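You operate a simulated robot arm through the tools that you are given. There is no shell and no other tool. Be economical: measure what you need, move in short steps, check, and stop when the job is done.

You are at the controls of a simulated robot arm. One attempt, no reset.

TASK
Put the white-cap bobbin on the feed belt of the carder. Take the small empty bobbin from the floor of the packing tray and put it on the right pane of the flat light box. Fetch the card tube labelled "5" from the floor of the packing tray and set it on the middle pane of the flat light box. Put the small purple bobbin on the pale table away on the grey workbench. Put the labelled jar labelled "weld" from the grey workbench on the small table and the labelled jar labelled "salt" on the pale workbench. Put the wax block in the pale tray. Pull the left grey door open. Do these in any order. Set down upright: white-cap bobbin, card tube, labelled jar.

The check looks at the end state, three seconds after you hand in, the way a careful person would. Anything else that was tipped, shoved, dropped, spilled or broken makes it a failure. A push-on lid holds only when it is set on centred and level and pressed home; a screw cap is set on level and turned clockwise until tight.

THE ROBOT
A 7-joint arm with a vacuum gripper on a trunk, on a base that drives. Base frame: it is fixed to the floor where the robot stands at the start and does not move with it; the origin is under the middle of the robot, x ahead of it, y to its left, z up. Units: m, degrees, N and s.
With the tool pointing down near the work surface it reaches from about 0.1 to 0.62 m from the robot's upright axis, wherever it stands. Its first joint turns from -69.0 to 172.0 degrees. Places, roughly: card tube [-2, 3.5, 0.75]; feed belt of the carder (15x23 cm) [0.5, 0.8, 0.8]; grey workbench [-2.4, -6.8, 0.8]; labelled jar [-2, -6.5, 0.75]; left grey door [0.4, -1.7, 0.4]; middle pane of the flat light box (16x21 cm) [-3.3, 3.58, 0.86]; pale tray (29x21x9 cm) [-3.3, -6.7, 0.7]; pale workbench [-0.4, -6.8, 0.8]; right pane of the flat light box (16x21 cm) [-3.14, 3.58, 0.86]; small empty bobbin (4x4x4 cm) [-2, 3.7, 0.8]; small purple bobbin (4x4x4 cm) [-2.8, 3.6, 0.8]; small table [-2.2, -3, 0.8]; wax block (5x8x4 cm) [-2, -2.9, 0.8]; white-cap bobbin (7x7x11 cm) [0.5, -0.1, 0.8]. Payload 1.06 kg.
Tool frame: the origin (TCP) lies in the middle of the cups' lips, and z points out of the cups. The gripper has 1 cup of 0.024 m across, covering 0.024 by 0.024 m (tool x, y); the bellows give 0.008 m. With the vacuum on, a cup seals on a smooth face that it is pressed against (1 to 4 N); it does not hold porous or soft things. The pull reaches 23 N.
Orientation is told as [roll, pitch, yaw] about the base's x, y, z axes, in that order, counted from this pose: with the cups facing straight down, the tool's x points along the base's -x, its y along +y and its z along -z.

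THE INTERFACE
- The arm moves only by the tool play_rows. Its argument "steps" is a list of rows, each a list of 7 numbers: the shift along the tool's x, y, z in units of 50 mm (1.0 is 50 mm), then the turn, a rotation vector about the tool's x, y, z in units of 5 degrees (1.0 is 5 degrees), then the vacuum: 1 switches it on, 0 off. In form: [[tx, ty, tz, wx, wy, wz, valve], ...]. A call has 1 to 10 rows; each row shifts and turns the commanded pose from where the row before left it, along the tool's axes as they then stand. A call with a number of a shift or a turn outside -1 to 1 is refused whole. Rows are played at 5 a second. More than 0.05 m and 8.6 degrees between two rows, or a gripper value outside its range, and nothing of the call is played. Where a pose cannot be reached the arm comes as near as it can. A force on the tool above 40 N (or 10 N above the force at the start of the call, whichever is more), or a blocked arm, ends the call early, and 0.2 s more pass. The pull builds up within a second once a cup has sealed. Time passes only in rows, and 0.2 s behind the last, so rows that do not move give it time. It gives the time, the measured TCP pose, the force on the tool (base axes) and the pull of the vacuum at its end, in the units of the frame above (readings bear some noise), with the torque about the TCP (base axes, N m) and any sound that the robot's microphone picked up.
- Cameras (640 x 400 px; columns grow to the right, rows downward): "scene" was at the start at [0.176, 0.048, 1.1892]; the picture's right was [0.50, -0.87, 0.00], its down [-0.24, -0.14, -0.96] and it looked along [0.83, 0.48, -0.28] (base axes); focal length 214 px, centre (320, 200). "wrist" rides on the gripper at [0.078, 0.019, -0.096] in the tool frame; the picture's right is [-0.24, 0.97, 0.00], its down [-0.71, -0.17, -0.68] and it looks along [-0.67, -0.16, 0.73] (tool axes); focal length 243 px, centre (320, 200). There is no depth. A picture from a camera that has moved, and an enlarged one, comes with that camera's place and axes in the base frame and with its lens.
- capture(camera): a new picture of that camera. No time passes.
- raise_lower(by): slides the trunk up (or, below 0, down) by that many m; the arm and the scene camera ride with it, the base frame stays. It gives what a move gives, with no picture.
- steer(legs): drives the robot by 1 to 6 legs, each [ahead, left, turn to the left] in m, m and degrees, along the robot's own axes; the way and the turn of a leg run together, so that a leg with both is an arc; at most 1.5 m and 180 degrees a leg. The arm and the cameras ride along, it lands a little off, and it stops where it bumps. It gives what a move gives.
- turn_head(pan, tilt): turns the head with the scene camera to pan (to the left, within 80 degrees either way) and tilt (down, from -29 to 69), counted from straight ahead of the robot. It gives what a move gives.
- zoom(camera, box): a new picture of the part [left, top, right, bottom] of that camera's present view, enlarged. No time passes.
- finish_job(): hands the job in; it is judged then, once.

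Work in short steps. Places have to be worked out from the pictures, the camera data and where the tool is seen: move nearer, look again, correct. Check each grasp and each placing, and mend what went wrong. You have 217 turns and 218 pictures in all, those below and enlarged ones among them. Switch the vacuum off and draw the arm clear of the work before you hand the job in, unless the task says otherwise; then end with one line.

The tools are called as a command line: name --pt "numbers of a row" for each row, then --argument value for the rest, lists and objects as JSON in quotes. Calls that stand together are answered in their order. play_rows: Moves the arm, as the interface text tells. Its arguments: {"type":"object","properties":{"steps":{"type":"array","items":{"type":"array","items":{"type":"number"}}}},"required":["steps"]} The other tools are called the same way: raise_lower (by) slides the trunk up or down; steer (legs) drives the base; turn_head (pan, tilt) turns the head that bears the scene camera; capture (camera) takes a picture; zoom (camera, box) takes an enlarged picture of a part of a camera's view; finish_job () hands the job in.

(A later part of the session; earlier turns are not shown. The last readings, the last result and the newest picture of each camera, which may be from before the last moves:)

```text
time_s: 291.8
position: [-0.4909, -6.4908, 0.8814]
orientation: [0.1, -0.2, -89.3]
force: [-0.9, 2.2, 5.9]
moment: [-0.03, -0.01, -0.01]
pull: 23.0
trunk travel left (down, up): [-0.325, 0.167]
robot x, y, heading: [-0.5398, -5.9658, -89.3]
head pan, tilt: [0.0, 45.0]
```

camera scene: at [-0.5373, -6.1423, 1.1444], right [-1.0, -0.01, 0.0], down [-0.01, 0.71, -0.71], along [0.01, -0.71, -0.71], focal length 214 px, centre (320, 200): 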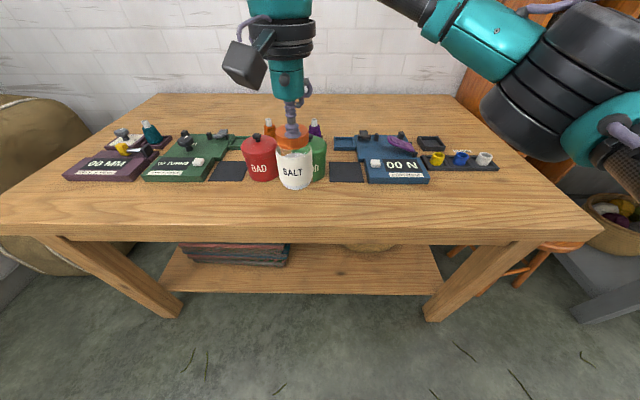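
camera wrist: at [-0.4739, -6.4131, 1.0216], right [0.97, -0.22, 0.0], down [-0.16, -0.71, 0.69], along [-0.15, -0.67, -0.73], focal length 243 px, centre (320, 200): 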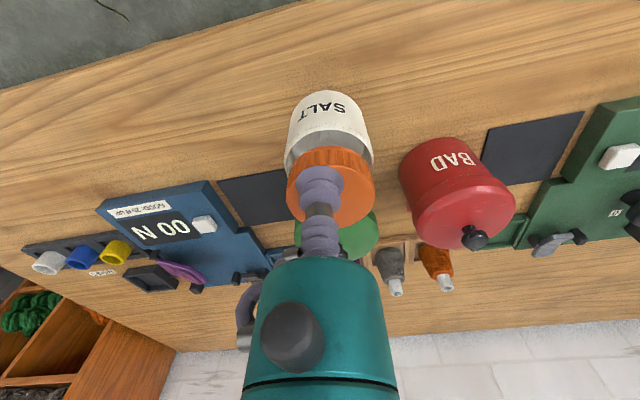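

Contact. Vent and rise.

play_rows --pt "0 0 0 0 0 0 0" --pt "0 0 0 0 0 0 0" --pt "0 0 0 0 0 0 0" --pt "0 0 0 0 0 0 0" --pt "0 0 -0.1 0 0 0 0" --pt "0 0 -0.3 0 0 0 0" --pt "0 0 -0.8 0 0 0 0" --pt "0.4 0 -0.8 0 0 0 0" --pt "0.7 0 -0.7 0 0 0 0" --pt "0.9 0 -0.3 0 0 0 0"

capture --camera "scene"

```text
time_s: 293.9
position: [-0.496, -6.3929, 1.034]
orientation: [0.0, -0.1, -89.3]
force: [0.2, 0.5, 0.0]
moment: [-0.02, 0.02, -0.03]
pull: 0.0
trunk travel left (down, up): [-0.325, 0.167]
robot x, y, heading: [-0.5395, -5.9629, -89.1]
head pan, tilt: [0.0, 45.0]
```

```text
119 pictures are left
camera scene: at [-0.5373, -6.1419, 1.1444], right [-1.0, -0.01, 0.0], down [-0.01, 0.71, -0.71], along [0.01, -0.71, -0.71], focal length 214 px, centre (320, 200)
```

scene: 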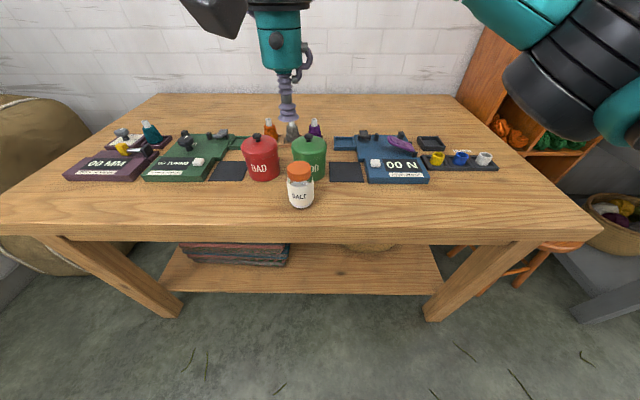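

SALT is set down upright. Next WELD on the grey bench (far left corner). I raise the trunk fully for more reach and drive back there.

raise_lower --by 0.15

steer --legs '[[-0.3, 0, 0], [0, -0.7, 0], [0, -0.68, 0], [0.3, 0, 0]]'

capture --camera "scene"

capture --camera "wrist"

```text
time_s: 295.7
position: [-0.4932, -6.391, 1.1784]
orientation: [-0.1, -0.1, -89.2]
force: [0.0, -0.2, 0.2]
moment: [-0.01, 0.01, 0.0]
pull: 0.1
trunk travel left (down, up): [-0.475, 0.017]
robot x, y, heading: [-0.5431, -5.9637, -89.2]
head pan, tilt: [0.0, 45.0]
```

```text
time_s: 311.5
position: [-1.8673, -6.3979, 1.1801]
orientation: [-0.1, -0.2, -90.0]
force: [0.5, -0.1, 0.5]
moment: [0.03, 0.0, -0.01]
pull: 0.0
trunk travel left (down, up): [-0.475, 0.017]
robot x, y, heading: [-1.9095, -5.9715, -89.8]
head pan, tilt: [0.0, 45.0]
```

```text
118 pictures are left
camera scene: at [-1.9082, -6.074, 1.31], right [-1.0, 0.0, 0.0], down [0.0, 0.71, -0.71], along [0.0, -0.71, -0.71], focal length 214 px, centre (320, 200)
```

scene: 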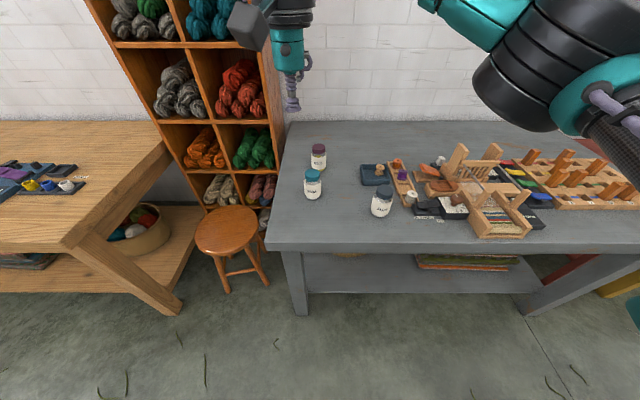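

```text
117 pictures are left
camera wrist: at [-1.8471, -6.3187, 1.275], right [0.97, -0.23, 0.0], down [-0.17, -0.71, 0.69], along [-0.16, -0.67, -0.73], focal length 243 px, centre (320, 200)
```

wrist: 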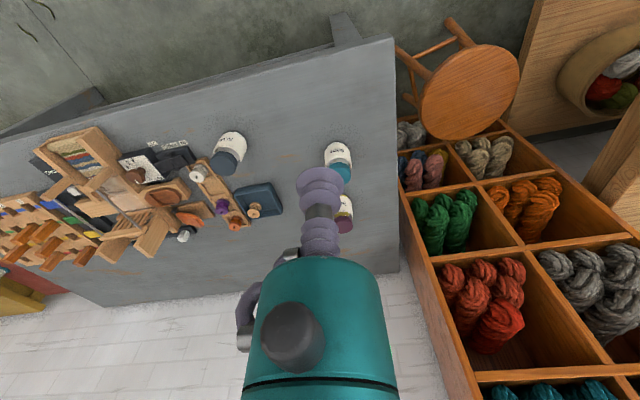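

WELD lid at about (-1.906, -6.78). Drive 0.15 m forward and extend over SODA to see how far I reach.

steer --legs '[[0.15, 0, 0]]'

play_rows --pt "-0.4 -0.1 0.6 0 0 0 0" --pt "-0.5 -0.15 0.6 0 0 0 0" --pt "-0.5 -0.15 0.6 0 0 0 0" --pt "-0.6 -0.15 0.6 0 0 0 0" --pt "-0.6 -0.15 0.4 0 0 0 0" --pt "-0.6 0 0.4 0 0 0 0" --pt "-0.6 0 0.2 0 0 0 0" --pt "0 0 0 0 0 0 0"

capture --camera "scene"

capture --camera "wrist"

```text
time_s: 312.8
position: [-1.8685, -6.5498, 1.1791]
orientation: [0.1, -0.2, -90.1]
force: [-0.3, 0.2, 0.3]
moment: [0.03, 0.0, 0.03]
pull: 0.0
trunk travel left (down, up): [-0.475, 0.017]
robot x, y, heading: [-1.9087, -6.1238, -90.2]
head pan, tilt: [0.0, 45.0]
```

```text
time_s: 314.6
position: [-1.9098, -6.6928, 1.0151]
orientation: [0.1, -0.2, -90.2]
force: [0.6, 0.0, 0.1]
moment: [0.0, 0.0, -0.01]
pull: 0.1
out of reach, approached as far as the arm can: row 6, 7
trunk travel left (down, up): [-0.475, 0.017]
robot x, y, heading: [-1.9061, -6.1256, -90.0]
head pan, tilt: [0.0, 45.0]
```

```text
116 pictures are left
camera scene: at [-1.9092, -6.2244, 1.31], right [-1.0, 0.0, 0.0], down [0.0, 0.71, -0.71], along [0.0, -0.71, -0.71], focal length 214 px, centre (320, 200)
```

scene: 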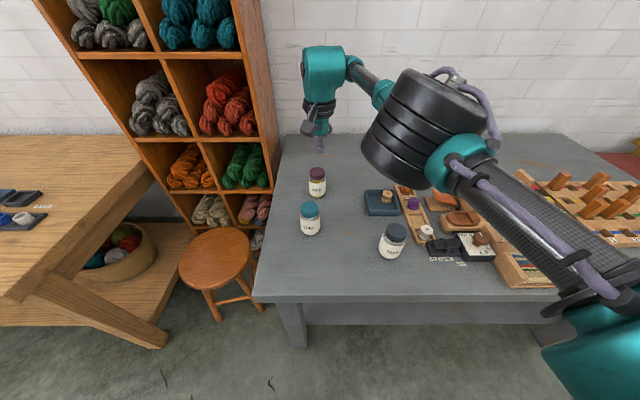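

```text
115 pictures are left
camera wrist: at [-1.8893, -6.6131, 1.1107], right [0.97, -0.24, 0.0], down [-0.17, -0.7, 0.69], along [-0.16, -0.67, -0.73], focal length 243 px, centre (320, 200)
```

wrist: 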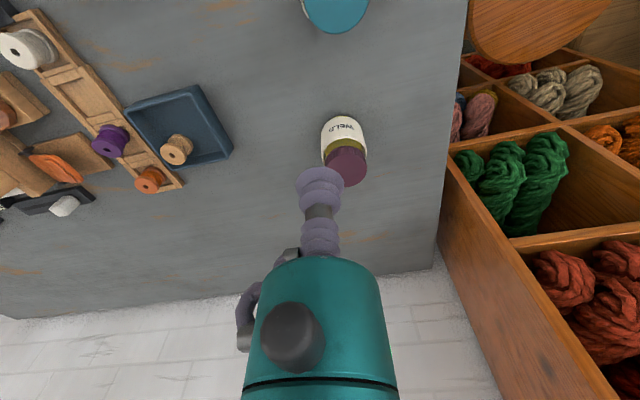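

WELD lid refined to (-1.901, -6.771, 0.885). Test reach lower: go down to z≈0.93 while extending.

play_rows --pt "0 0.1 0.6 0 0 0 0" --pt "0 0 0.6 0 0 0 0" --pt "-0.4 0 0.3 0 0 0 0" --pt "-0.4 0 0 0 0 0 0" --pt "-0.4 0 0 0 0 0 0" --pt "-0.3 0 0 0 0 0 0" --pt "0 0 0 0 0 0 0"

```text
time_s: 316.2
position: [-1.9036, -6.6879, 0.9553]
orientation: [-0.1, -0.1, -90.2]
force: [0.2, 0.1, 0.6]
moment: [0.02, 0.01, -0.02]
pull: 0.0
out of reach, approached as far as the arm can: row 2, 3, 4, 5, 6
trunk travel left (down, up): [-0.475, 0.017]
robot x, y, heading: [-1.9071, -6.1232, -90.1]
head pan, tilt: [0.0, 45.0]
```

Raising the trunk didn't help. I lift the tool, look down at my own base to see the clearance to the bench.

play_rows --pt "0 0 -0.6 0 0 0 0" --pt "0.4 0 -0.8 0 0 0 0" --pt "0.5 0 -0.8 0 0 0 0" --pt "0.5 0 -0.5 0 0 0 0"

turn_head --pan 0 --tilt 69

capture --camera "scene"

```text
time_s: 317.2
position: [-1.9041, -6.6189, 1.0877]
orientation: [0.0, -0.1, -90.2]
force: [0.4, -0.1, 0.1]
moment: [0.0, -0.01, 0.0]
pull: 0.1
trunk travel left (down, up): [-0.475, 0.017]
robot x, y, heading: [-1.9087, -6.1209, -89.9]
head pan, tilt: [0.0, 45.0]
```

```text
time_s: 318.1
position: [-1.905, -6.6193, 1.0894]
orientation: [-0.1, -0.2, -90.4]
force: [0.5, -0.2, -0.1]
moment: [0.03, 0.03, 0.01]
pull: 0.2
trunk travel left (down, up): [-0.475, 0.017]
robot x, y, heading: [-1.9086, -6.1248, -90.3]
head pan, tilt: [0.0, 68.8]
```

```text
114 pictures are left
camera scene: at [-1.9089, -6.199, 1.2812], right [-1.0, 0.0, 0.0], down [0.0, 0.93, -0.36], along [0.0, -0.36, -0.93], focal length 214 px, centre (320, 200)
```

scene: 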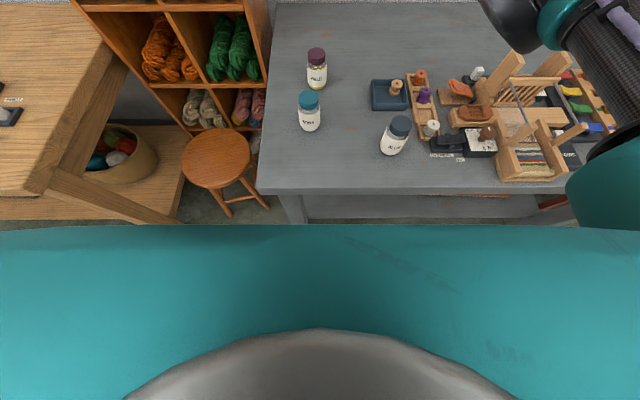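

Plan: trunk back down (reach was 0.62 there), creep 3.5 cm forward, pick at full reach, then lift straight up using the trunk. First raise the tool and lower the trunk.

play_rows --pt "0.5 0 -0.7 0 0 0 0" --pt "0.5 0 -0.7 0 0 0 0"

raise_lower --by -0.15

steer --legs '[[0.04, 0, 0]]'

turn_head --pan 0 --tilt 40

capture --camera "scene"

```text
time_s: 318.7
position: [-1.9047, -6.5697, 1.1623]
orientation: [-0.1, -0.1, -90.2]
force: [-0.1, 0.2, 0.2]
moment: [-0.04, 0.0, -0.03]
pull: 0.1
trunk travel left (down, up): [-0.475, 0.017]
robot x, y, heading: [-1.9015, -6.1249, -90.3]
head pan, tilt: [0.0, 68.8]
```

```text
time_s: 320.5
position: [-1.9044, -6.567, 1.0126]
orientation: [0.1, -0.2, -90.2]
force: [0.1, 0.2, 0.1]
moment: [0.03, 0.01, 0.0]
pull: 0.0
trunk travel left (down, up): [-0.325, 0.167]
robot x, y, heading: [-1.9088, -6.1249, -90.4]
head pan, tilt: [0.0, 68.8]
```

```text
time_s: 321.4
position: [-1.9043, -6.6073, 1.0116]
orientation: [0.1, -0.2, -90.1]
force: [1.4, 0.0, -0.8]
moment: [0.02, 0.02, 0.02]
pull: 0.0
trunk travel left (down, up): [-0.325, 0.167]
robot x, y, heading: [-1.9019, -6.1613, -90.4]
head pan, tilt: [0.0, 68.8]
```

```text
time_s: 322.3
position: [-1.9039, -6.6075, 1.0117]
orientation: [0.0, -0.2, -90.2]
force: [0.1, 0.2, -0.4]
moment: [0.0, 0.0, 0.02]
pull: 0.1
trunk travel left (down, up): [-0.325, 0.167]
robot x, y, heading: [-1.9091, -6.1622, -90.1]
head pan, tilt: [0.0, 40.0]
```

```text
113 pictures are left
camera scene: at [-1.9093, -6.3429, 1.1515], right [-1.0, 0.0, 0.0], down [0.0, 0.64, -0.77], along [0.0, -0.77, -0.64], focal length 214 px, centre (320, 200)
```

scene: 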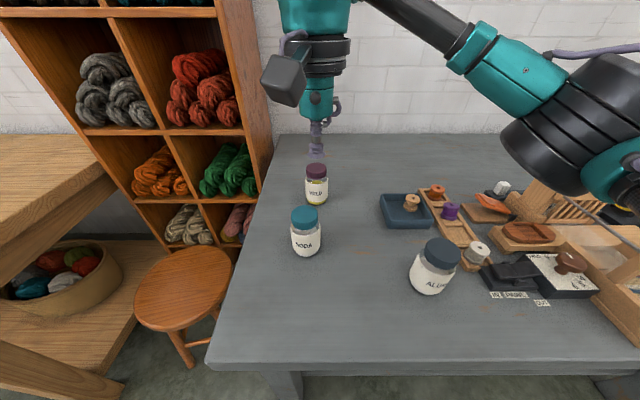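

No bump. Extend toward WELD: y -6.77, z≈0.92.

play_rows --pt "-0.5 0.03 0.3 0 0 0 0" --pt "-0.5 0.03 0.4 0 0 0 0" --pt "-0.5 0 0.4 0 0 0 0" --pt "-0.5 0 0.3 0 0 0 0" --pt "-0.5 0 0.2 0 0 0 0" --pt "-0.5 0 0.2 0 0 0 0" --pt "-0.26 0 0 0 0 0 0" --pt "0 0 0 0 0 0 0"

zoom --camera "scene" --box '[260, 120, 380, 220]'

capture --camera "wrist"

```text
time_s: 324.1
position: [-1.9008, -6.7676, 0.9235]
orientation: [0.0, -0.2, -90.2]
force: [0.1, -0.1, 0.0]
moment: [-0.01, 0.02, 0.0]
pull: 0.1
trunk travel left (down, up): [-0.325, 0.167]
robot x, y, heading: [-1.9062, -6.1633, -90.1]
head pan, tilt: [0.0, 40.0]
```

```text
4.00 times, centred on (320, 170) of scene
camera zoom: at [-1.9094, -6.343, 1.1516], right [-1.0, 0.0, 0.0], down [0.0, 0.64, -0.77], along [0.0, -0.77, -0.64], focal length 858 px, centre (320, 320)
```

zoom: 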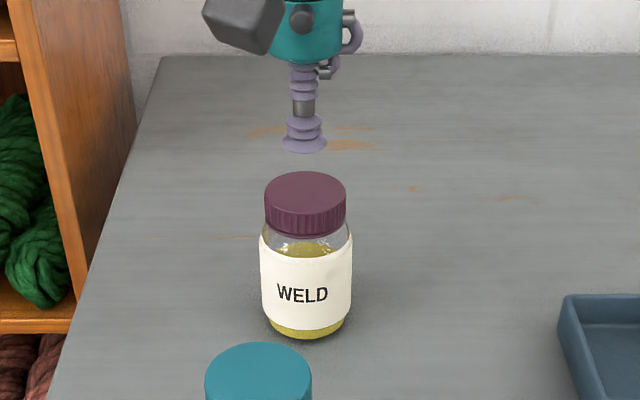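

```text
111 pictures are left
camera wrist: at [-1.8813, -6.6889, 1.0189], right [0.97, -0.24, 0.0], down [-0.17, -0.7, 0.69], along [-0.16, -0.67, -0.73], focal length 243 px, centre (320, 200)
```

wrist: 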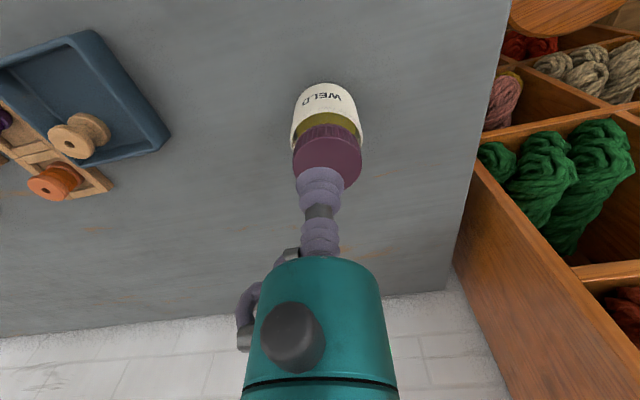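

Aligned. Descend with vacuum.

play_rows --pt "0 0 0.4 0 0 0 1" --pt "0 0 0.3 0 0 0 1" --pt "0 0 0.1 0 0 0 1" --pt "0 0 0.06 0 0 0 1" --pt "0 0 0 0 0 0 1"

```text
time_s: 325.3
position: [-1.9003, -6.769, 0.8775]
orientation: [0.0, -0.2, -90.2]
force: [0.0, -1.2, 1.5]
moment: [0.0, 0.01, 0.02]
pull: 0.0
trunk travel left (down, up): [-0.325, 0.167]
robot x, y, heading: [-1.9117, -6.1647, -90.0]
head pan, tilt: [0.0, 40.0]
```

play_rows --pt "0 0 0.06 0 0 0 1" --pt "0 0 0.04 0 0 0 1" --pt "0 0 0 0 0 0 1"

zoom --camera "scene" --box '[260, 120, 380, 220]'

```text
time_s: 326.1
position: [-1.903, -6.7697, 0.8747]
orientation: [0.2, -0.2, -90.2]
force: [1.0, 1.4, 4.6]
moment: [0.0, 0.06, -0.04]
pull: 0.1
trunk travel left (down, up): [-0.325, 0.167]
robot x, y, heading: [-1.91, -6.1637, -90.2]
head pan, tilt: [0.0, 40.0]
```

```text
4.00 times, centred on (320, 170) of scene
camera zoom: at [-1.9092, -6.3425, 1.1517], right [-1.0, 0.0, 0.0], down [0.0, 0.64, -0.77], along [0.0, -0.77, -0.64], focal length 858 px, centre (320, 320)
```

zoom: 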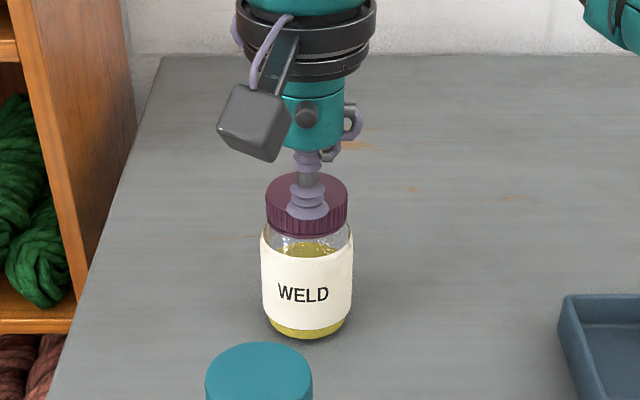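

Cup sits about 1 cm too near on the lid. Lift, move 11 mm forward, retry.

play_rows --pt "0 0 -0.3 0 0 0 1" --pt "-0.22 0 0 0 0 0 1" --pt "0 0 0.2 0 0 0 1" --pt "0 0 0.08 0 0 0 1" --pt "0 0 0 0 0 0 1"

zoom --camera "scene" --box '[260, 120, 380, 220]'

```text
time_s: 327.3
position: [-1.9032, -6.7802, 0.8765]
orientation: [0.2, -0.5, -90.3]
force: [-1.9, 2.5, 17.8]
moment: [-0.05, -0.01, -0.02]
pull: 22.9
trunk travel left (down, up): [-0.325, 0.167]
robot x, y, heading: [-1.9084, -6.1628, -90.2]
head pan, tilt: [0.0, 40.0]
```

```text
4.00 times, centred on (320, 170) of scene
camera zoom: at [-1.9095, -6.3413, 1.152], right [-1.0, 0.0, 0.0], down [0.0, 0.64, -0.77], along [0.0, -0.77, -0.64], focal length 858 px, centre (320, 320)
```

zoom: 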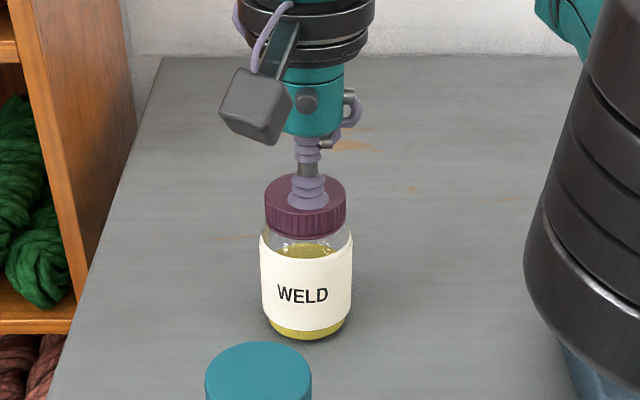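

Sealed at 23 N. Lift straight using the trunk.

raise_lower --by 0.03

raise_lower --by 0.13

capture --camera "scene"

```text
time_s: 328.0
position: [-1.9026, -6.7815, 0.9183]
orientation: [0.0, -1.6, -90.1]
force: [0.5, 0.0, -2.9]
moment: [0.04, -0.01, -0.02]
pull: 22.8
trunk travel left (down, up): [-0.355, 0.137]
robot x, y, heading: [-1.906, -6.1637, -90.3]
head pan, tilt: [0.0, 40.0]
```

```text
time_s: 329.6
position: [-1.9016, -6.7413, 1.2535]
orientation: [0.1, -21.4, -90.2]
force: [-0.4, 0.2, -2.3]
moment: [0.05, 0.0, -0.01]
pull: 22.7
trunk travel left (down, up): [-0.485, 0.007]
robot x, y, heading: [-1.9038, -6.1636, -90.1]
head pan, tilt: [0.0, 40.0]
```

```text
108 pictures are left
camera scene: at [-1.9091, -6.2569, 1.3269], right [-1.0, 0.0, 0.0], down [0.0, 0.64, -0.77], along [0.0, -0.77, -0.64], focal length 214 px, centre (320, 200)
```

scene: 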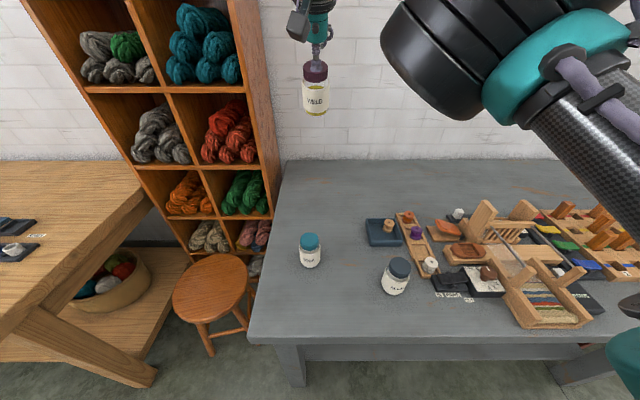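

The jar is up but the tool tilted 21° as the trunk rose. Back the base away first, then level the tool.

steer --legs '[[-0.4, 0, 0]]'

play_rows --pt "0 0 0 0 0 0 1" --pt "0.2 0 0.2 0 0.2 0 1" --pt "0.3 0 0.2 0 0.2 0 1"

```text
time_s: 332.1
position: [-1.8978, -6.343, 1.2548]
orientation: [0.1, -21.5, -89.9]
force: [-0.1, 0.6, -2.6]
moment: [0.01, 0.01, 0.02]
pull: 23.1
trunk travel left (down, up): [-0.485, 0.007]
robot x, y, heading: [-1.9089, -5.7647, -89.9]
head pan, tilt: [0.0, 40.0]
```

```text
time_s: 332.9
position: [-1.8995, -6.3281, 1.2256]
orientation: [0.1, -19.4, -89.9]
force: [-0.4, 0.4, -3.2]
moment: [0.02, 0.01, 0.01]
pull: 22.8
trunk travel left (down, up): [-0.485, 0.007]
robot x, y, heading: [-1.9052, -5.767, -89.8]
head pan, tilt: [0.0, 40.0]
```

Correct direction; continue levelling while retracting.

play_rows --pt "0.3 0 0.2 0 0.5 0 1" --pt "0.4 0 0.2 0 0.5 0 1" --pt "0.4 0 0.2 0 0.5 0 1" --pt "0.4 0 0.2 0 0.5 0 1" --pt "0.4 0 0.2 0 0.5 0 1" --pt "0.4 0 0.2 0 0.5 0 1" --pt "0.4 0 0.2 0 0.5 0 1" --pt "0.3 0 0 0 0.36 0 1" --pt "0 0 0 0 0 0 1"

capture --camera "wrist"

```text
time_s: 334.9
position: [-1.8989, -6.195, 1.1298]
orientation: [0.1, 0.0, -89.9]
force: [0.0, -0.3, -1.7]
moment: [0.04, 0.01, 0.02]
pull: 23.0
trunk travel left (down, up): [-0.485, 0.007]
robot x, y, heading: [-1.9102, -5.7642, -89.9]
head pan, tilt: [0.0, 40.0]
```

```text
107 pictures are left
camera wrist: at [-1.8783, -6.1154, 1.2257], right [0.97, -0.23, 0.0], down [-0.17, -0.71, 0.69], along [-0.16, -0.67, -0.73], focal length 243 px, centre (320, 200)
```

wrist: 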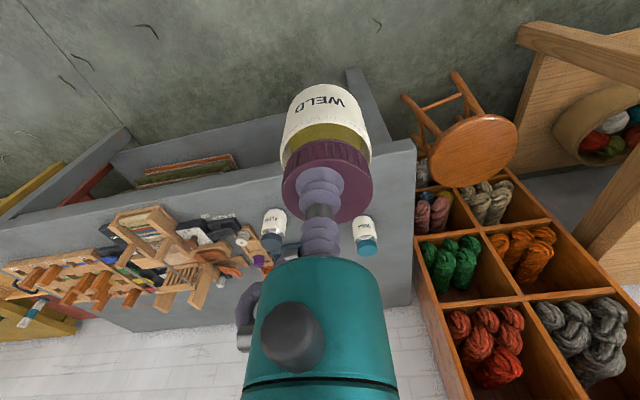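

Jar level and held. Retract a little, lower the trunk by 0.1, then drive around to the small table's east side.

play_rows --pt "0.6 0 0 0 0 0 1" --pt "0.6 0 0 0 0 0 1" --pt "0.5 0 0 0 0 0 1"

raise_lower --by -0.1

steer --legs '[[0, 0.75, 0], [0, 0.7, 0], [-1.45, 0, 0], [-1.4, 0, 0], [0, 0, -90]]'

turn_head --pan 0 --tilt 20

capture --camera "scene"

```text
time_s: 335.7
position: [-1.9009, -6.1084, 1.1285]
orientation: [0.2, -0.1, -89.8]
force: [0.5, 0.1, -2.4]
moment: [0.03, 0.01, 0.02]
pull: 22.7
trunk travel left (down, up): [-0.485, 0.007]
robot x, y, heading: [-1.908, -5.7656, -89.7]
head pan, tilt: [0.0, 40.0]
```

```text
time_s: 337.0
position: [-1.8986, -6.1092, 1.0301]
orientation: [0.1, -0.2, -89.8]
force: [-0.7, 0.2, -2.6]
moment: [0.02, -0.01, -0.01]
pull: 23.1
trunk travel left (down, up): [-0.385, 0.107]
robot x, y, heading: [-1.9048, -5.7654, -89.6]
head pan, tilt: [0.0, 40.0]
```

```text
time_s: 367.6
position: [-0.7299, -2.9012, 1.0307]
orientation: [0.1, -0.1, 179.7]
force: [0.2, -0.2, -2.1]
moment: [0.0, -0.01, -0.01]
pull: 23.0
trunk travel left (down, up): [-0.385, 0.107]
robot x, y, heading: [-0.3897, -2.8963, 179.9]
head pan, tilt: [0.0, 40.0]
```

```text
time_s: 368.4
position: [-0.7306, -2.9011, 1.0308]
orientation: [0.1, -0.3, 179.7]
force: [0.3, -0.2, -2.9]
moment: [-0.02, 0.0, 0.01]
pull: 23.0
trunk travel left (down, up): [-0.385, 0.107]
robot x, y, heading: [-0.3838, -2.8977, 179.8]
head pan, tilt: [0.0, 20.0]
```

```text
106 pictures are left
camera scene: at [-0.5616, -2.8927, 1.2451], right [0.01, 1.0, 0.0], down [0.34, 0.0, -0.94], along [-0.94, 0.0, -0.34], focal length 214 px, centre (320, 200)
```

scene: 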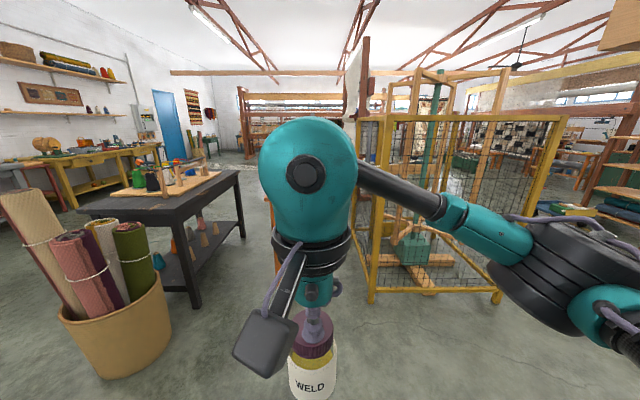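

Forward 0.75 m; table is hidden behind the arm, so use both cameras after.

steer --legs '[[0.75, 0, 0]]'

turn_head --pan 0 --tilt 30

capture --camera "scene"

capture --camera "wrist"

```text
time_s: 372.6
position: [-1.4969, -2.8854, 1.0302]
orientation: [0.2, -0.2, 178.9]
force: [-1.1, -0.9, -2.7]
moment: [-0.03, -0.03, 0.02]
pull: 22.5
trunk travel left (down, up): [-0.385, 0.107]
robot x, y, heading: [-1.154, -2.8838, 178.8]
head pan, tilt: [0.0, 20.0]
```

```text
time_s: 373.3
position: [-1.4975, -2.8852, 1.0297]
orientation: [0.1, -0.2, 178.8]
force: [0.8, 0.4, -3.0]
moment: [0.01, -0.01, 0.0]
pull: 23.2
trunk travel left (down, up): [-0.385, 0.107]
robot x, y, heading: [-1.1509, -2.8842, 178.8]
head pan, tilt: [0.0, 30.0]
```

```text
105 pictures are left
camera scene: at [-1.3255, -2.88, 1.2292], right [0.02, 1.0, 0.0], down [0.5, -0.01, -0.87], along [-0.87, 0.02, -0.5], focal length 214 px, centre (320, 200)
```

scene: 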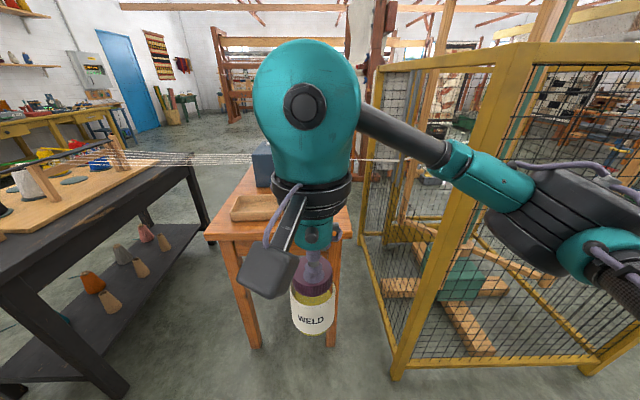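

```text
104 pictures are left
camera wrist: at [-1.4186, -2.9049, 1.1257], right [-0.26, -0.97, 0.0], down [-0.7, 0.19, 0.69], along [-0.66, 0.17, -0.73], focal length 243 px, centre (320, 200)
```

wrist: 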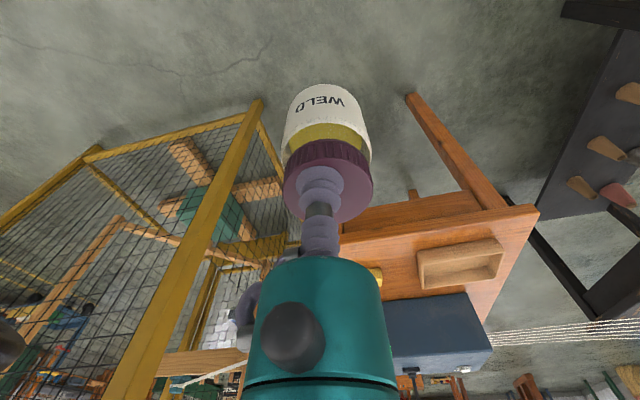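

The small table spans y -3.23…-2.75 with front at x≈-1.9; yarn lines run across behind. Move a bit closer and look from a higher/steeper view.

steer --legs '[[0.25, 0.1, 1]]'

play_rows --pt "0 0.6 -0.5 0 0 0 1" --pt "0 0.8 -0.5 0 0 0 1" --pt "0 0.9 0 0 0 0 1" --pt "0 0.9 0 0 0 0 1" --pt "0 0 0 0 0 0 1"

turn_head --pan 0 --tilt 38

capture --camera "scene"

capture --camera "wrist"

```text
time_s: 375.2
position: [-1.743, -2.9844, 1.0296]
orientation: [0.1, -0.1, 179.5]
force: [0.4, 0.4, -2.6]
moment: [-0.04, -0.04, 0.0]
pull: 23.3
trunk travel left (down, up): [-0.385, 0.107]
robot x, y, heading: [-1.4031, -2.9803, 179.8]
head pan, tilt: [0.0, 30.0]
```

```text
time_s: 376.4
position: [-1.7424, -3.1441, 1.0814]
orientation: [0.1, -0.1, 179.5]
force: [0.5, 0.7, -1.6]
moment: [-0.02, -0.03, -0.03]
pull: 22.9
trunk travel left (down, up): [-0.385, 0.107]
robot x, y, heading: [-1.4013, -2.9815, 179.7]
head pan, tilt: [0.0, 30.0]
```

```text
time_s: 377.1
position: [-1.7432, -3.1449, 1.0812]
orientation: [0.0, -0.2, 179.6]
force: [0.5, 0.0, -1.9]
moment: [0.04, -0.05, -0.03]
pull: 22.8
trunk travel left (down, up): [-0.385, 0.107]
robot x, y, heading: [-1.4019, -2.9818, 179.5]
head pan, tilt: [0.0, 38.0]
```

```text
103 pictures are left
camera scene: at [-1.5673, -2.9769, 1.2168], right [0.01, 1.0, 0.0], down [0.62, -0.01, -0.79], along [-0.79, 0.01, -0.62], focal length 214 px, centre (320, 200)
```

scene: 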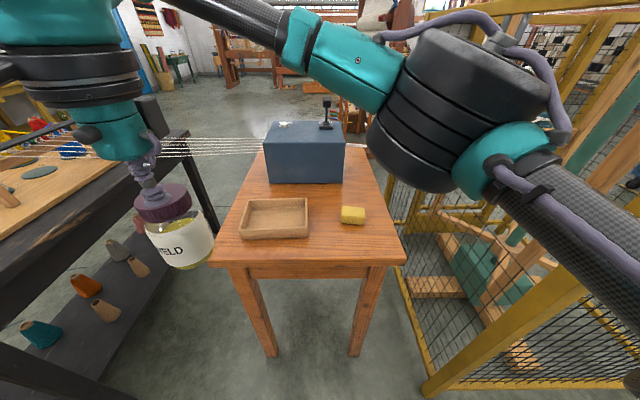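

```text
102 pictures are left
camera wrist: at [-1.6637, -3.1631, 1.1768], right [-0.24, -0.97, 0.0], down [-0.7, 0.18, 0.69], along [-0.67, 0.17, -0.73], focal length 243 px, centre (320, 200)
```

wrist: 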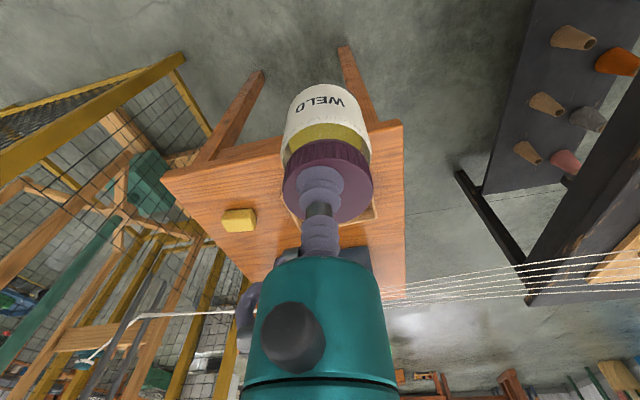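

Wax block is at about (-2.01, -2.88); free spot for the jar behind it at about (-2.12, -2.885). Drive 0.18 m forward then carry the jar there high.

steer --legs '[[0.18, 0, 0]]'

play_rows --pt "-0.3 -0.7 0 0 0 0 1" --pt "-0.4 -0.8 0 0 0 0 1" --pt "-0.4 -0.8 0 0 0 0 1" --pt "-0.4 -0.8 0.2 0 0 0 1" --pt "-0.5 -0.8 0.3 0 0 0 1" --pt "-0.7 -0.7 0.2 0 0 0 1" --pt "0 0 0 0 0 0 1"

capture --camera "scene"

capture --camera "wrist"

```text
time_s: 378.6
position: [-1.9231, -3.1424, 1.0813]
orientation: [0.1, 0.0, 179.4]
force: [-0.3, -0.9, -2.5]
moment: [0.03, -0.06, -0.01]
pull: 23.0
trunk travel left (down, up): [-0.385, 0.107]
robot x, y, heading: [-1.5813, -2.9807, 179.4]
head pan, tilt: [0.0, 38.0]
```

```text
refused: row 6 steps farther than a row can; nothing moved
```

```text
101 pictures are left
camera scene: at [-1.7485, -2.9747, 1.2167], right [0.01, 1.0, 0.0], down [0.62, -0.01, -0.79], along [-0.79, 0.01, -0.62], focal length 214 px, centre (320, 200)
```

scene: 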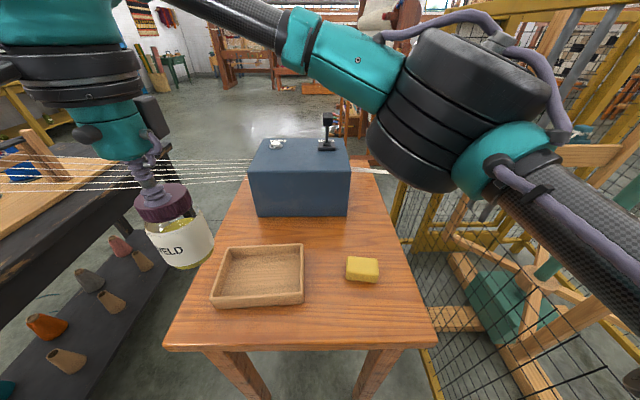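

```text
100 pictures are left
camera wrist: at [-1.8454, -3.1606, 1.1767], right [-0.25, -0.97, 0.0], down [-0.7, 0.18, 0.69], along [-0.67, 0.17, -0.73], focal length 243 px, centre (320, 200)
```

wrist: 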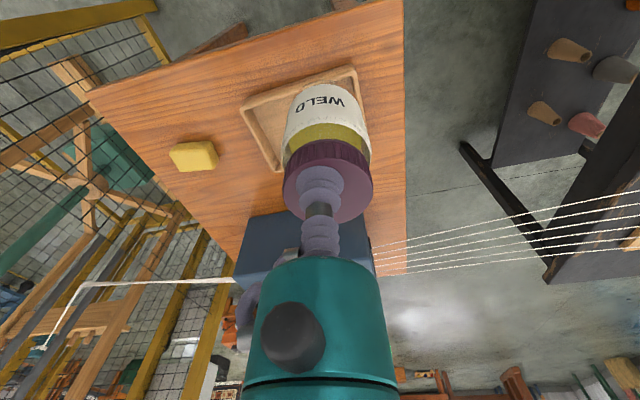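

Positions refined: wax (-2.03, -2.878), table top z≈0.77, box front x≈-2.235. Target for the jar (-2.14, -2.885). Move in smaller rows.

play_rows --pt "-0.3 -0.6 0 0 0 0 1" --pt "-0.4 -0.7 0 0 0 0 1" --pt "-0.5 -0.7 0 0 0 0 1" --pt "-0.5 -0.7 0 0 0 0 1" --pt "-0.5 -0.7 0.1 0 0 0 1" --pt "-0.5 -0.7 0.2 0 0 0 1" --pt "-0.5 -0.7 0.3 0 0 0 1" --pt "-0.6 -0.3 0.4 0 0 0 1" --pt "0 0 0 0 0 0 1"

capture --camera "scene"

capture --camera "wrist"

```text
time_s: 380.6
position: [-2.113, -2.8821, 1.0276]
orientation: [0.1, -0.1, 179.4]
force: [-0.7, -0.5, -2.4]
moment: [0.03, -0.01, 0.0]
pull: 22.8
trunk travel left (down, up): [-0.385, 0.107]
robot x, y, heading: [-1.5767, -2.9775, 179.1]
head pan, tilt: [0.0, 38.0]
```

```text
99 pictures are left
camera scene: at [-1.7478, -2.9746, 1.2168], right [0.01, 1.0, 0.0], down [0.62, -0.01, -0.79], along [-0.79, 0.01, -0.62], focal length 214 px, centre (320, 200)
```

scene: 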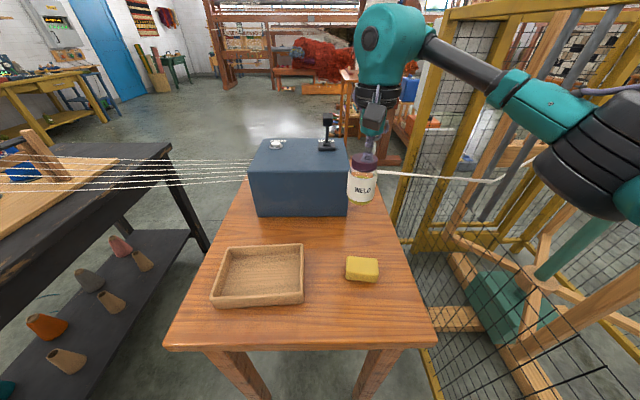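

```text
98 pictures are left
camera wrist: at [-2.0338, -2.9015, 1.1231], right [-0.25, -0.97, 0.0], down [-0.7, 0.18, 0.69], along [-0.67, 0.17, -0.73], focal length 243 px, centre (320, 200)
```

wrist: 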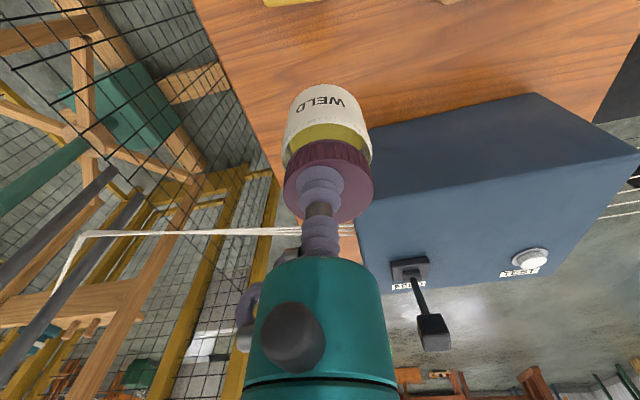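

Shift 2 cm further back and lower to z≈0.90.

play_rows --pt "-0.4 0 0.3 0 0 0 1" --pt "0 0 0.7 0 0 0 1" --pt "0 0 0.7 0 0 0 1" --pt "0 0 0.6 0 0 0 1" --pt "0 0 0.2 0 0 0 1" --pt "0 0 0 0 0 0 1"

zoom --camera "scene" --box '[280, 110, 440, 290]'

capture --camera "wrist"

```text
time_s: 382.0
position: [-2.1331, -2.885, 0.9074]
orientation: [0.1, -0.2, 179.4]
force: [-0.1, 0.0, -2.0]
moment: [0.05, -0.02, 0.01]
pull: 23.2
trunk travel left (down, up): [-0.385, 0.107]
robot x, y, heading: [-1.5768, -2.9772, 179.4]
head pan, tilt: [0.0, 38.0]
```

```text
2.22 times, centred on (360, 200) of scene
camera zoom: at [-1.7479, -2.9746, 1.2168], right [0.01, 1.0, 0.0], down [0.62, -0.01, -0.79], along [-0.79, 0.01, -0.62], focal length 477 px, centre (231, 200)
```

zoom: 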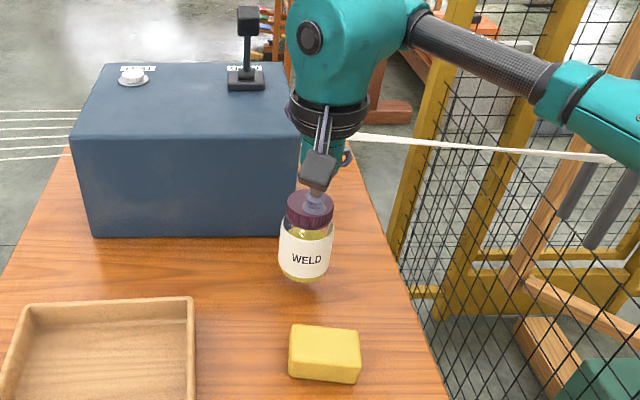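

```text
96 pictures are left
camera wrist: at [-2.0536, -2.9041, 1.0016], right [-0.25, -0.97, 0.0], down [-0.7, 0.18, 0.69], along [-0.67, 0.17, -0.73], focal length 243 px, centre (320, 200)
```

wrist: 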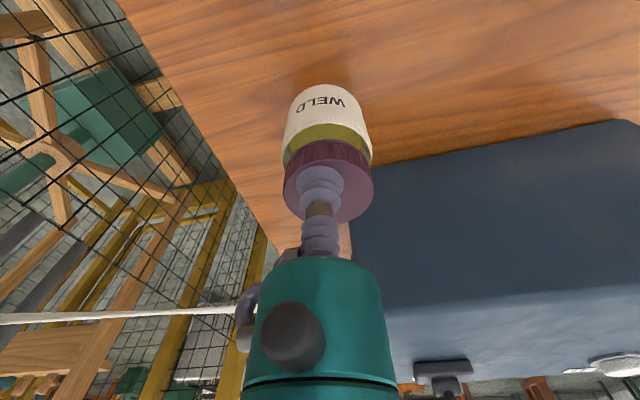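

Good; lower stepwise.

play_rows --pt "0 0 0.3 0 0 0 1" --pt "0 0 0.2 0 0 0 1" --pt "0 0 0.1 0 0 0 1" --pt "0 0 0 0 0 0 1"

zoom --camera "scene" --box '[320, 160, 420, 250]'

```text
time_s: 383.0
position: [-2.1313, -2.8834, 0.8792]
orientation: [0.2, -0.5, 179.4]
force: [5.1, 2.5, 16.8]
moment: [0.01, 0.01, -0.01]
pull: 23.2
trunk travel left (down, up): [-0.385, 0.107]
robot x, y, heading: [-1.5811, -2.9758, 179.3]
head pan, tilt: [0.0, 38.0]
```

```text
4.44 times, centred on (370, 205) of scene
camera zoom: at [-1.7459, -2.9746, 1.2172], right [0.01, 1.0, 0.0], down [0.61, -0.01, -0.79], along [-0.79, 0.01, -0.61], focal length 953 px, centre (98, 178)
```

zoom: 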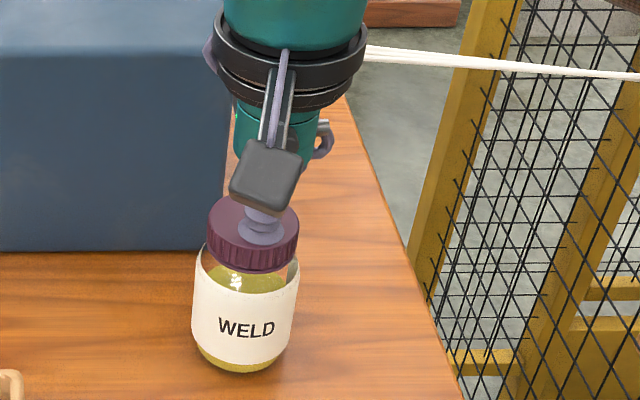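

Contact. Ease, vent, rise.

play_rows --pt "0 0 -0.06 0 0 0 1" --pt "0 0 0 0 0 0 0" --pt "0 0 0 0 0 0 0" --pt "0 0 0 0 0 0 0" --pt "0 0 0 0 0 0 0" --pt "0 0 -0.1 0 0 0 0" --pt "0 0 -0.3 0 0 0 0" --pt "0 0 -0.8 0 0 0 0" --pt "0.2 0 -0.8 0 0 0 0" --pt "0.5 0 -0.6 0 0 0 0"

capture --camera "scene"

capture --camera "wrist"

```text
time_s: 385.2
position: [-2.0956, -2.8851, 1.0095]
orientation: [0.0, -0.1, 179.3]
force: [0.1, 0.3, 0.3]
moment: [0.01, -0.01, 0.03]
pull: 0.1
trunk travel left (down, up): [-0.385, 0.107]
robot x, y, heading: [-1.5804, -2.9775, 179.2]
head pan, tilt: [0.0, 38.0]
```

```text
94 pictures are left
camera scene: at [-1.7475, -2.9747, 1.2168], right [0.01, 1.0, 0.0], down [0.62, -0.01, -0.79], along [-0.79, 0.01, -0.62], focal length 214 px, centre (320, 200)
```

scene: 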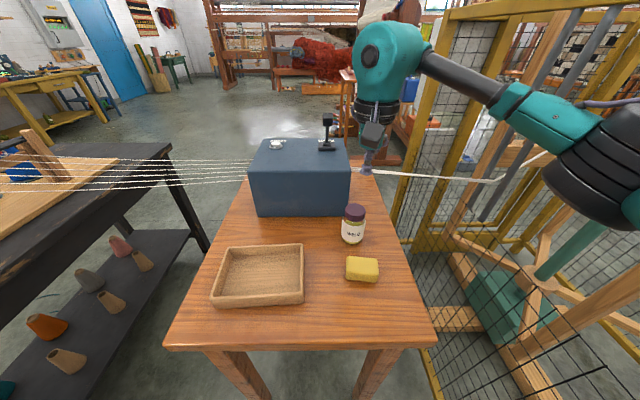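

```text
93 pictures are left
camera wrist: at [-2.017, -2.9044, 1.1054], right [-0.25, -0.97, 0.0], down [-0.7, 0.18, 0.69], along [-0.67, 0.17, -0.73], focal length 243 px, centre (320, 200)
```

wrist: 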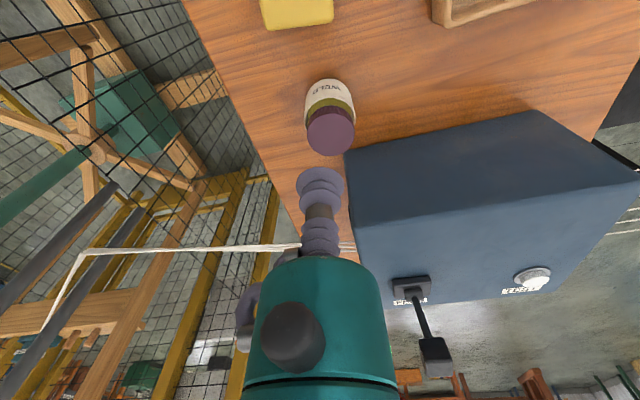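

WELD stands upright. Now the wax block: move back above it (~(-2.03, -2.878)) at z≈0.92.

play_rows --pt "0.7 -0.1 0 0 0 0 0" --pt "0.6 0 0.3 0 0 0 0" --pt "0 0 0.7 0 0 0 0" --pt "0 0 0.7 0 0 0 0" --pt "0 0 0 0 0 0 0"

zoom --camera "scene" --box '[290, 190, 430, 300]'

capture --camera "wrist"

```text
time_s: 386.4
position: [-2.0298, -2.8786, 0.9227]
orientation: [0.1, -0.2, 179.5]
force: [-0.4, 0.6, -0.7]
moment: [0.04, 0.0, -0.01]
pull: 0.1
trunk travel left (down, up): [-0.385, 0.107]
robot x, y, heading: [-1.5808, -2.9749, 179.0]
head pan, tilt: [0.0, 38.0]
```

```text
3.64 times, centred on (360, 245) of scene
camera zoom: at [-1.7478, -2.9747, 1.2168], right [0.01, 1.0, 0.0], down [0.62, -0.01, -0.79], along [-0.79, 0.01, -0.62], focal length 780 px, centre (174, 36)
```

zoom: 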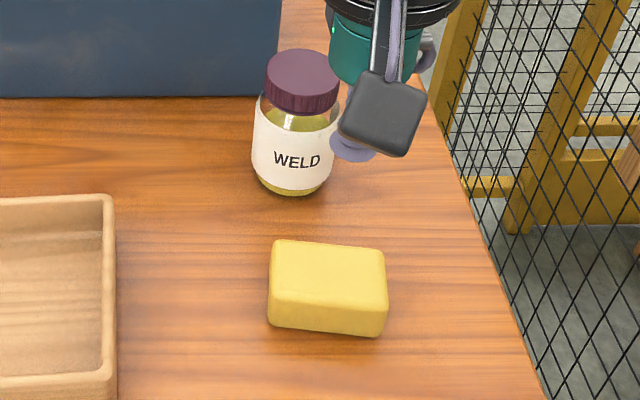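

```text
91 pictures are left
camera wrist: at [-1.9516, -2.8988, 1.0185], right [-0.25, -0.97, 0.0], down [-0.7, 0.18, 0.69], along [-0.67, 0.17, -0.73], focal length 243 px, centre (320, 200)
```

wrist: 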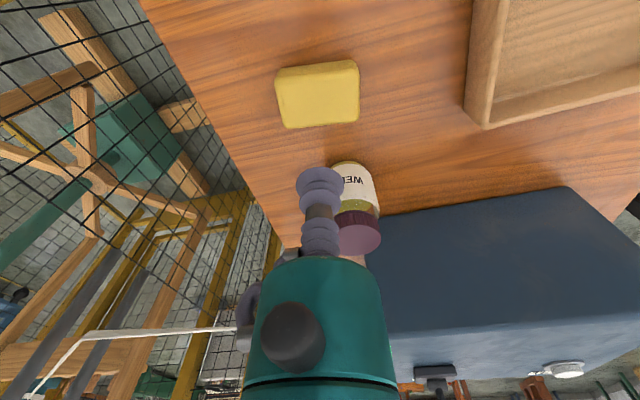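

Wax top at (-2.017, -2.882, 0.832). Align and lower with vacuum.

play_rows --pt "0.26 0.07 0.4 0 0 0 1" --pt "0 0 0.6 0 0 0 1" --pt "0 0 0.5 0 0 0 1" --pt "0 0 0.2 0 0 0 1" --pt "0 0 0.1 0 0 0 1" --pt "0 0 0 0 0 0 1"

zoom --camera "scene" --box '[290, 190, 430, 300]'

```text
time_s: 387.8
position: [-2.0186, -2.8832, 0.832]
orientation: [0.1, -0.3, 179.4]
force: [0.2, 0.1, -0.2]
moment: [0.0, 0.04, -0.02]
pull: 0.0
trunk travel left (down, up): [-0.385, 0.107]
robot x, y, heading: [-1.5785, -2.9773, 179.5]
head pan, tilt: [0.0, 38.0]
```

```text
3.64 times, centred on (360, 245) of scene
camera zoom: at [-1.7478, -2.9747, 1.2168], right [0.01, 1.0, 0.0], down [0.62, -0.01, -0.79], along [-0.79, 0.01, -0.62], focal length 780 px, centre (174, 36)
```

zoom: 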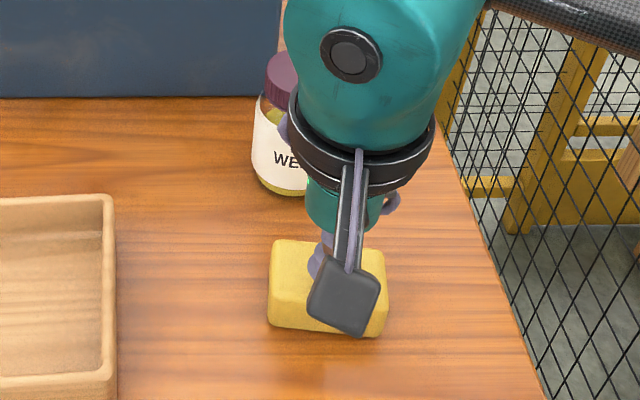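

play_rows --pt "0 0 0.06 0 0 0 1" --pt "0 0 0.06 0 0 0 1" --pt "0 0 0 0 0 0 1"

```text
time_s: 388.6
position: [-2.0194, -2.8834, 0.8279]
orientation: [0.1, -0.3, 179.3]
force: [-0.5, -0.4, -1.2]
moment: [-0.01, -0.01, 0.02]
pull: 0.0
trunk travel left (down, up): [-0.385, 0.107]
robot x, y, heading: [-1.5803, -2.9784, 179.2]
head pan, tilt: [0.0, 38.0]
```

play_rows --pt "0 0 0.06 0 0 0 1" --pt "0 0 0.06 0 0 0 1" --pt "0 0 0 0 0 0 1"

```text
time_s: 389.4
position: [-2.0183, -2.8845, 0.8226]
orientation: [0.1, -0.1, 179.4]
force: [0.0, -0.2, -0.1]
moment: [-0.03, 0.02, 0.01]
pull: 0.0
trunk travel left (down, up): [-0.385, 0.107]
robot x, y, heading: [-1.5831, -2.9791, 179.2]
head pan, tilt: [0.0, 38.0]
```

play_rows --pt "0 0 0.06 0 0 0 1" --pt "0 0 0.06 0 0 0 1" --pt "0 0 0 0 0 0 1"

capture --camera "wrist"

```text
time_s: 390.2
position: [-2.0184, -2.8836, 0.8166]
orientation: [0.2, -0.2, 179.4]
force: [0.1, -0.2, 0.0]
moment: [-0.01, 0.01, 0.0]
pull: 13.6
trunk travel left (down, up): [-0.385, 0.107]
robot x, y, heading: [-1.5799, -2.9775, 179.4]
head pan, tilt: [0.0, 38.0]
```

```text
89 pictures are left
camera wrist: at [-1.9396, -2.9031, 0.9124], right [-0.25, -0.97, 0.0], down [-0.7, 0.18, 0.69], along [-0.67, 0.17, -0.73], focal length 243 px, centre (320, 200)
```

wrist: 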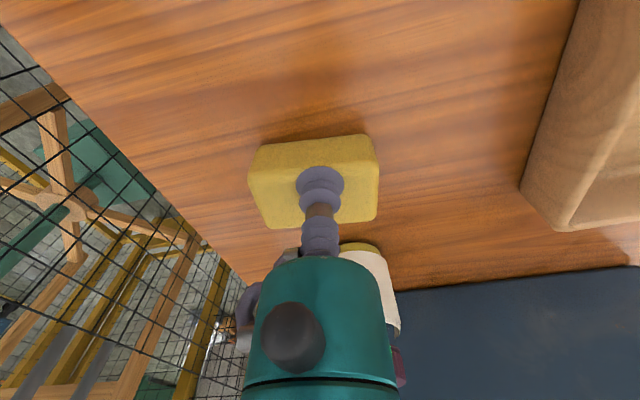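

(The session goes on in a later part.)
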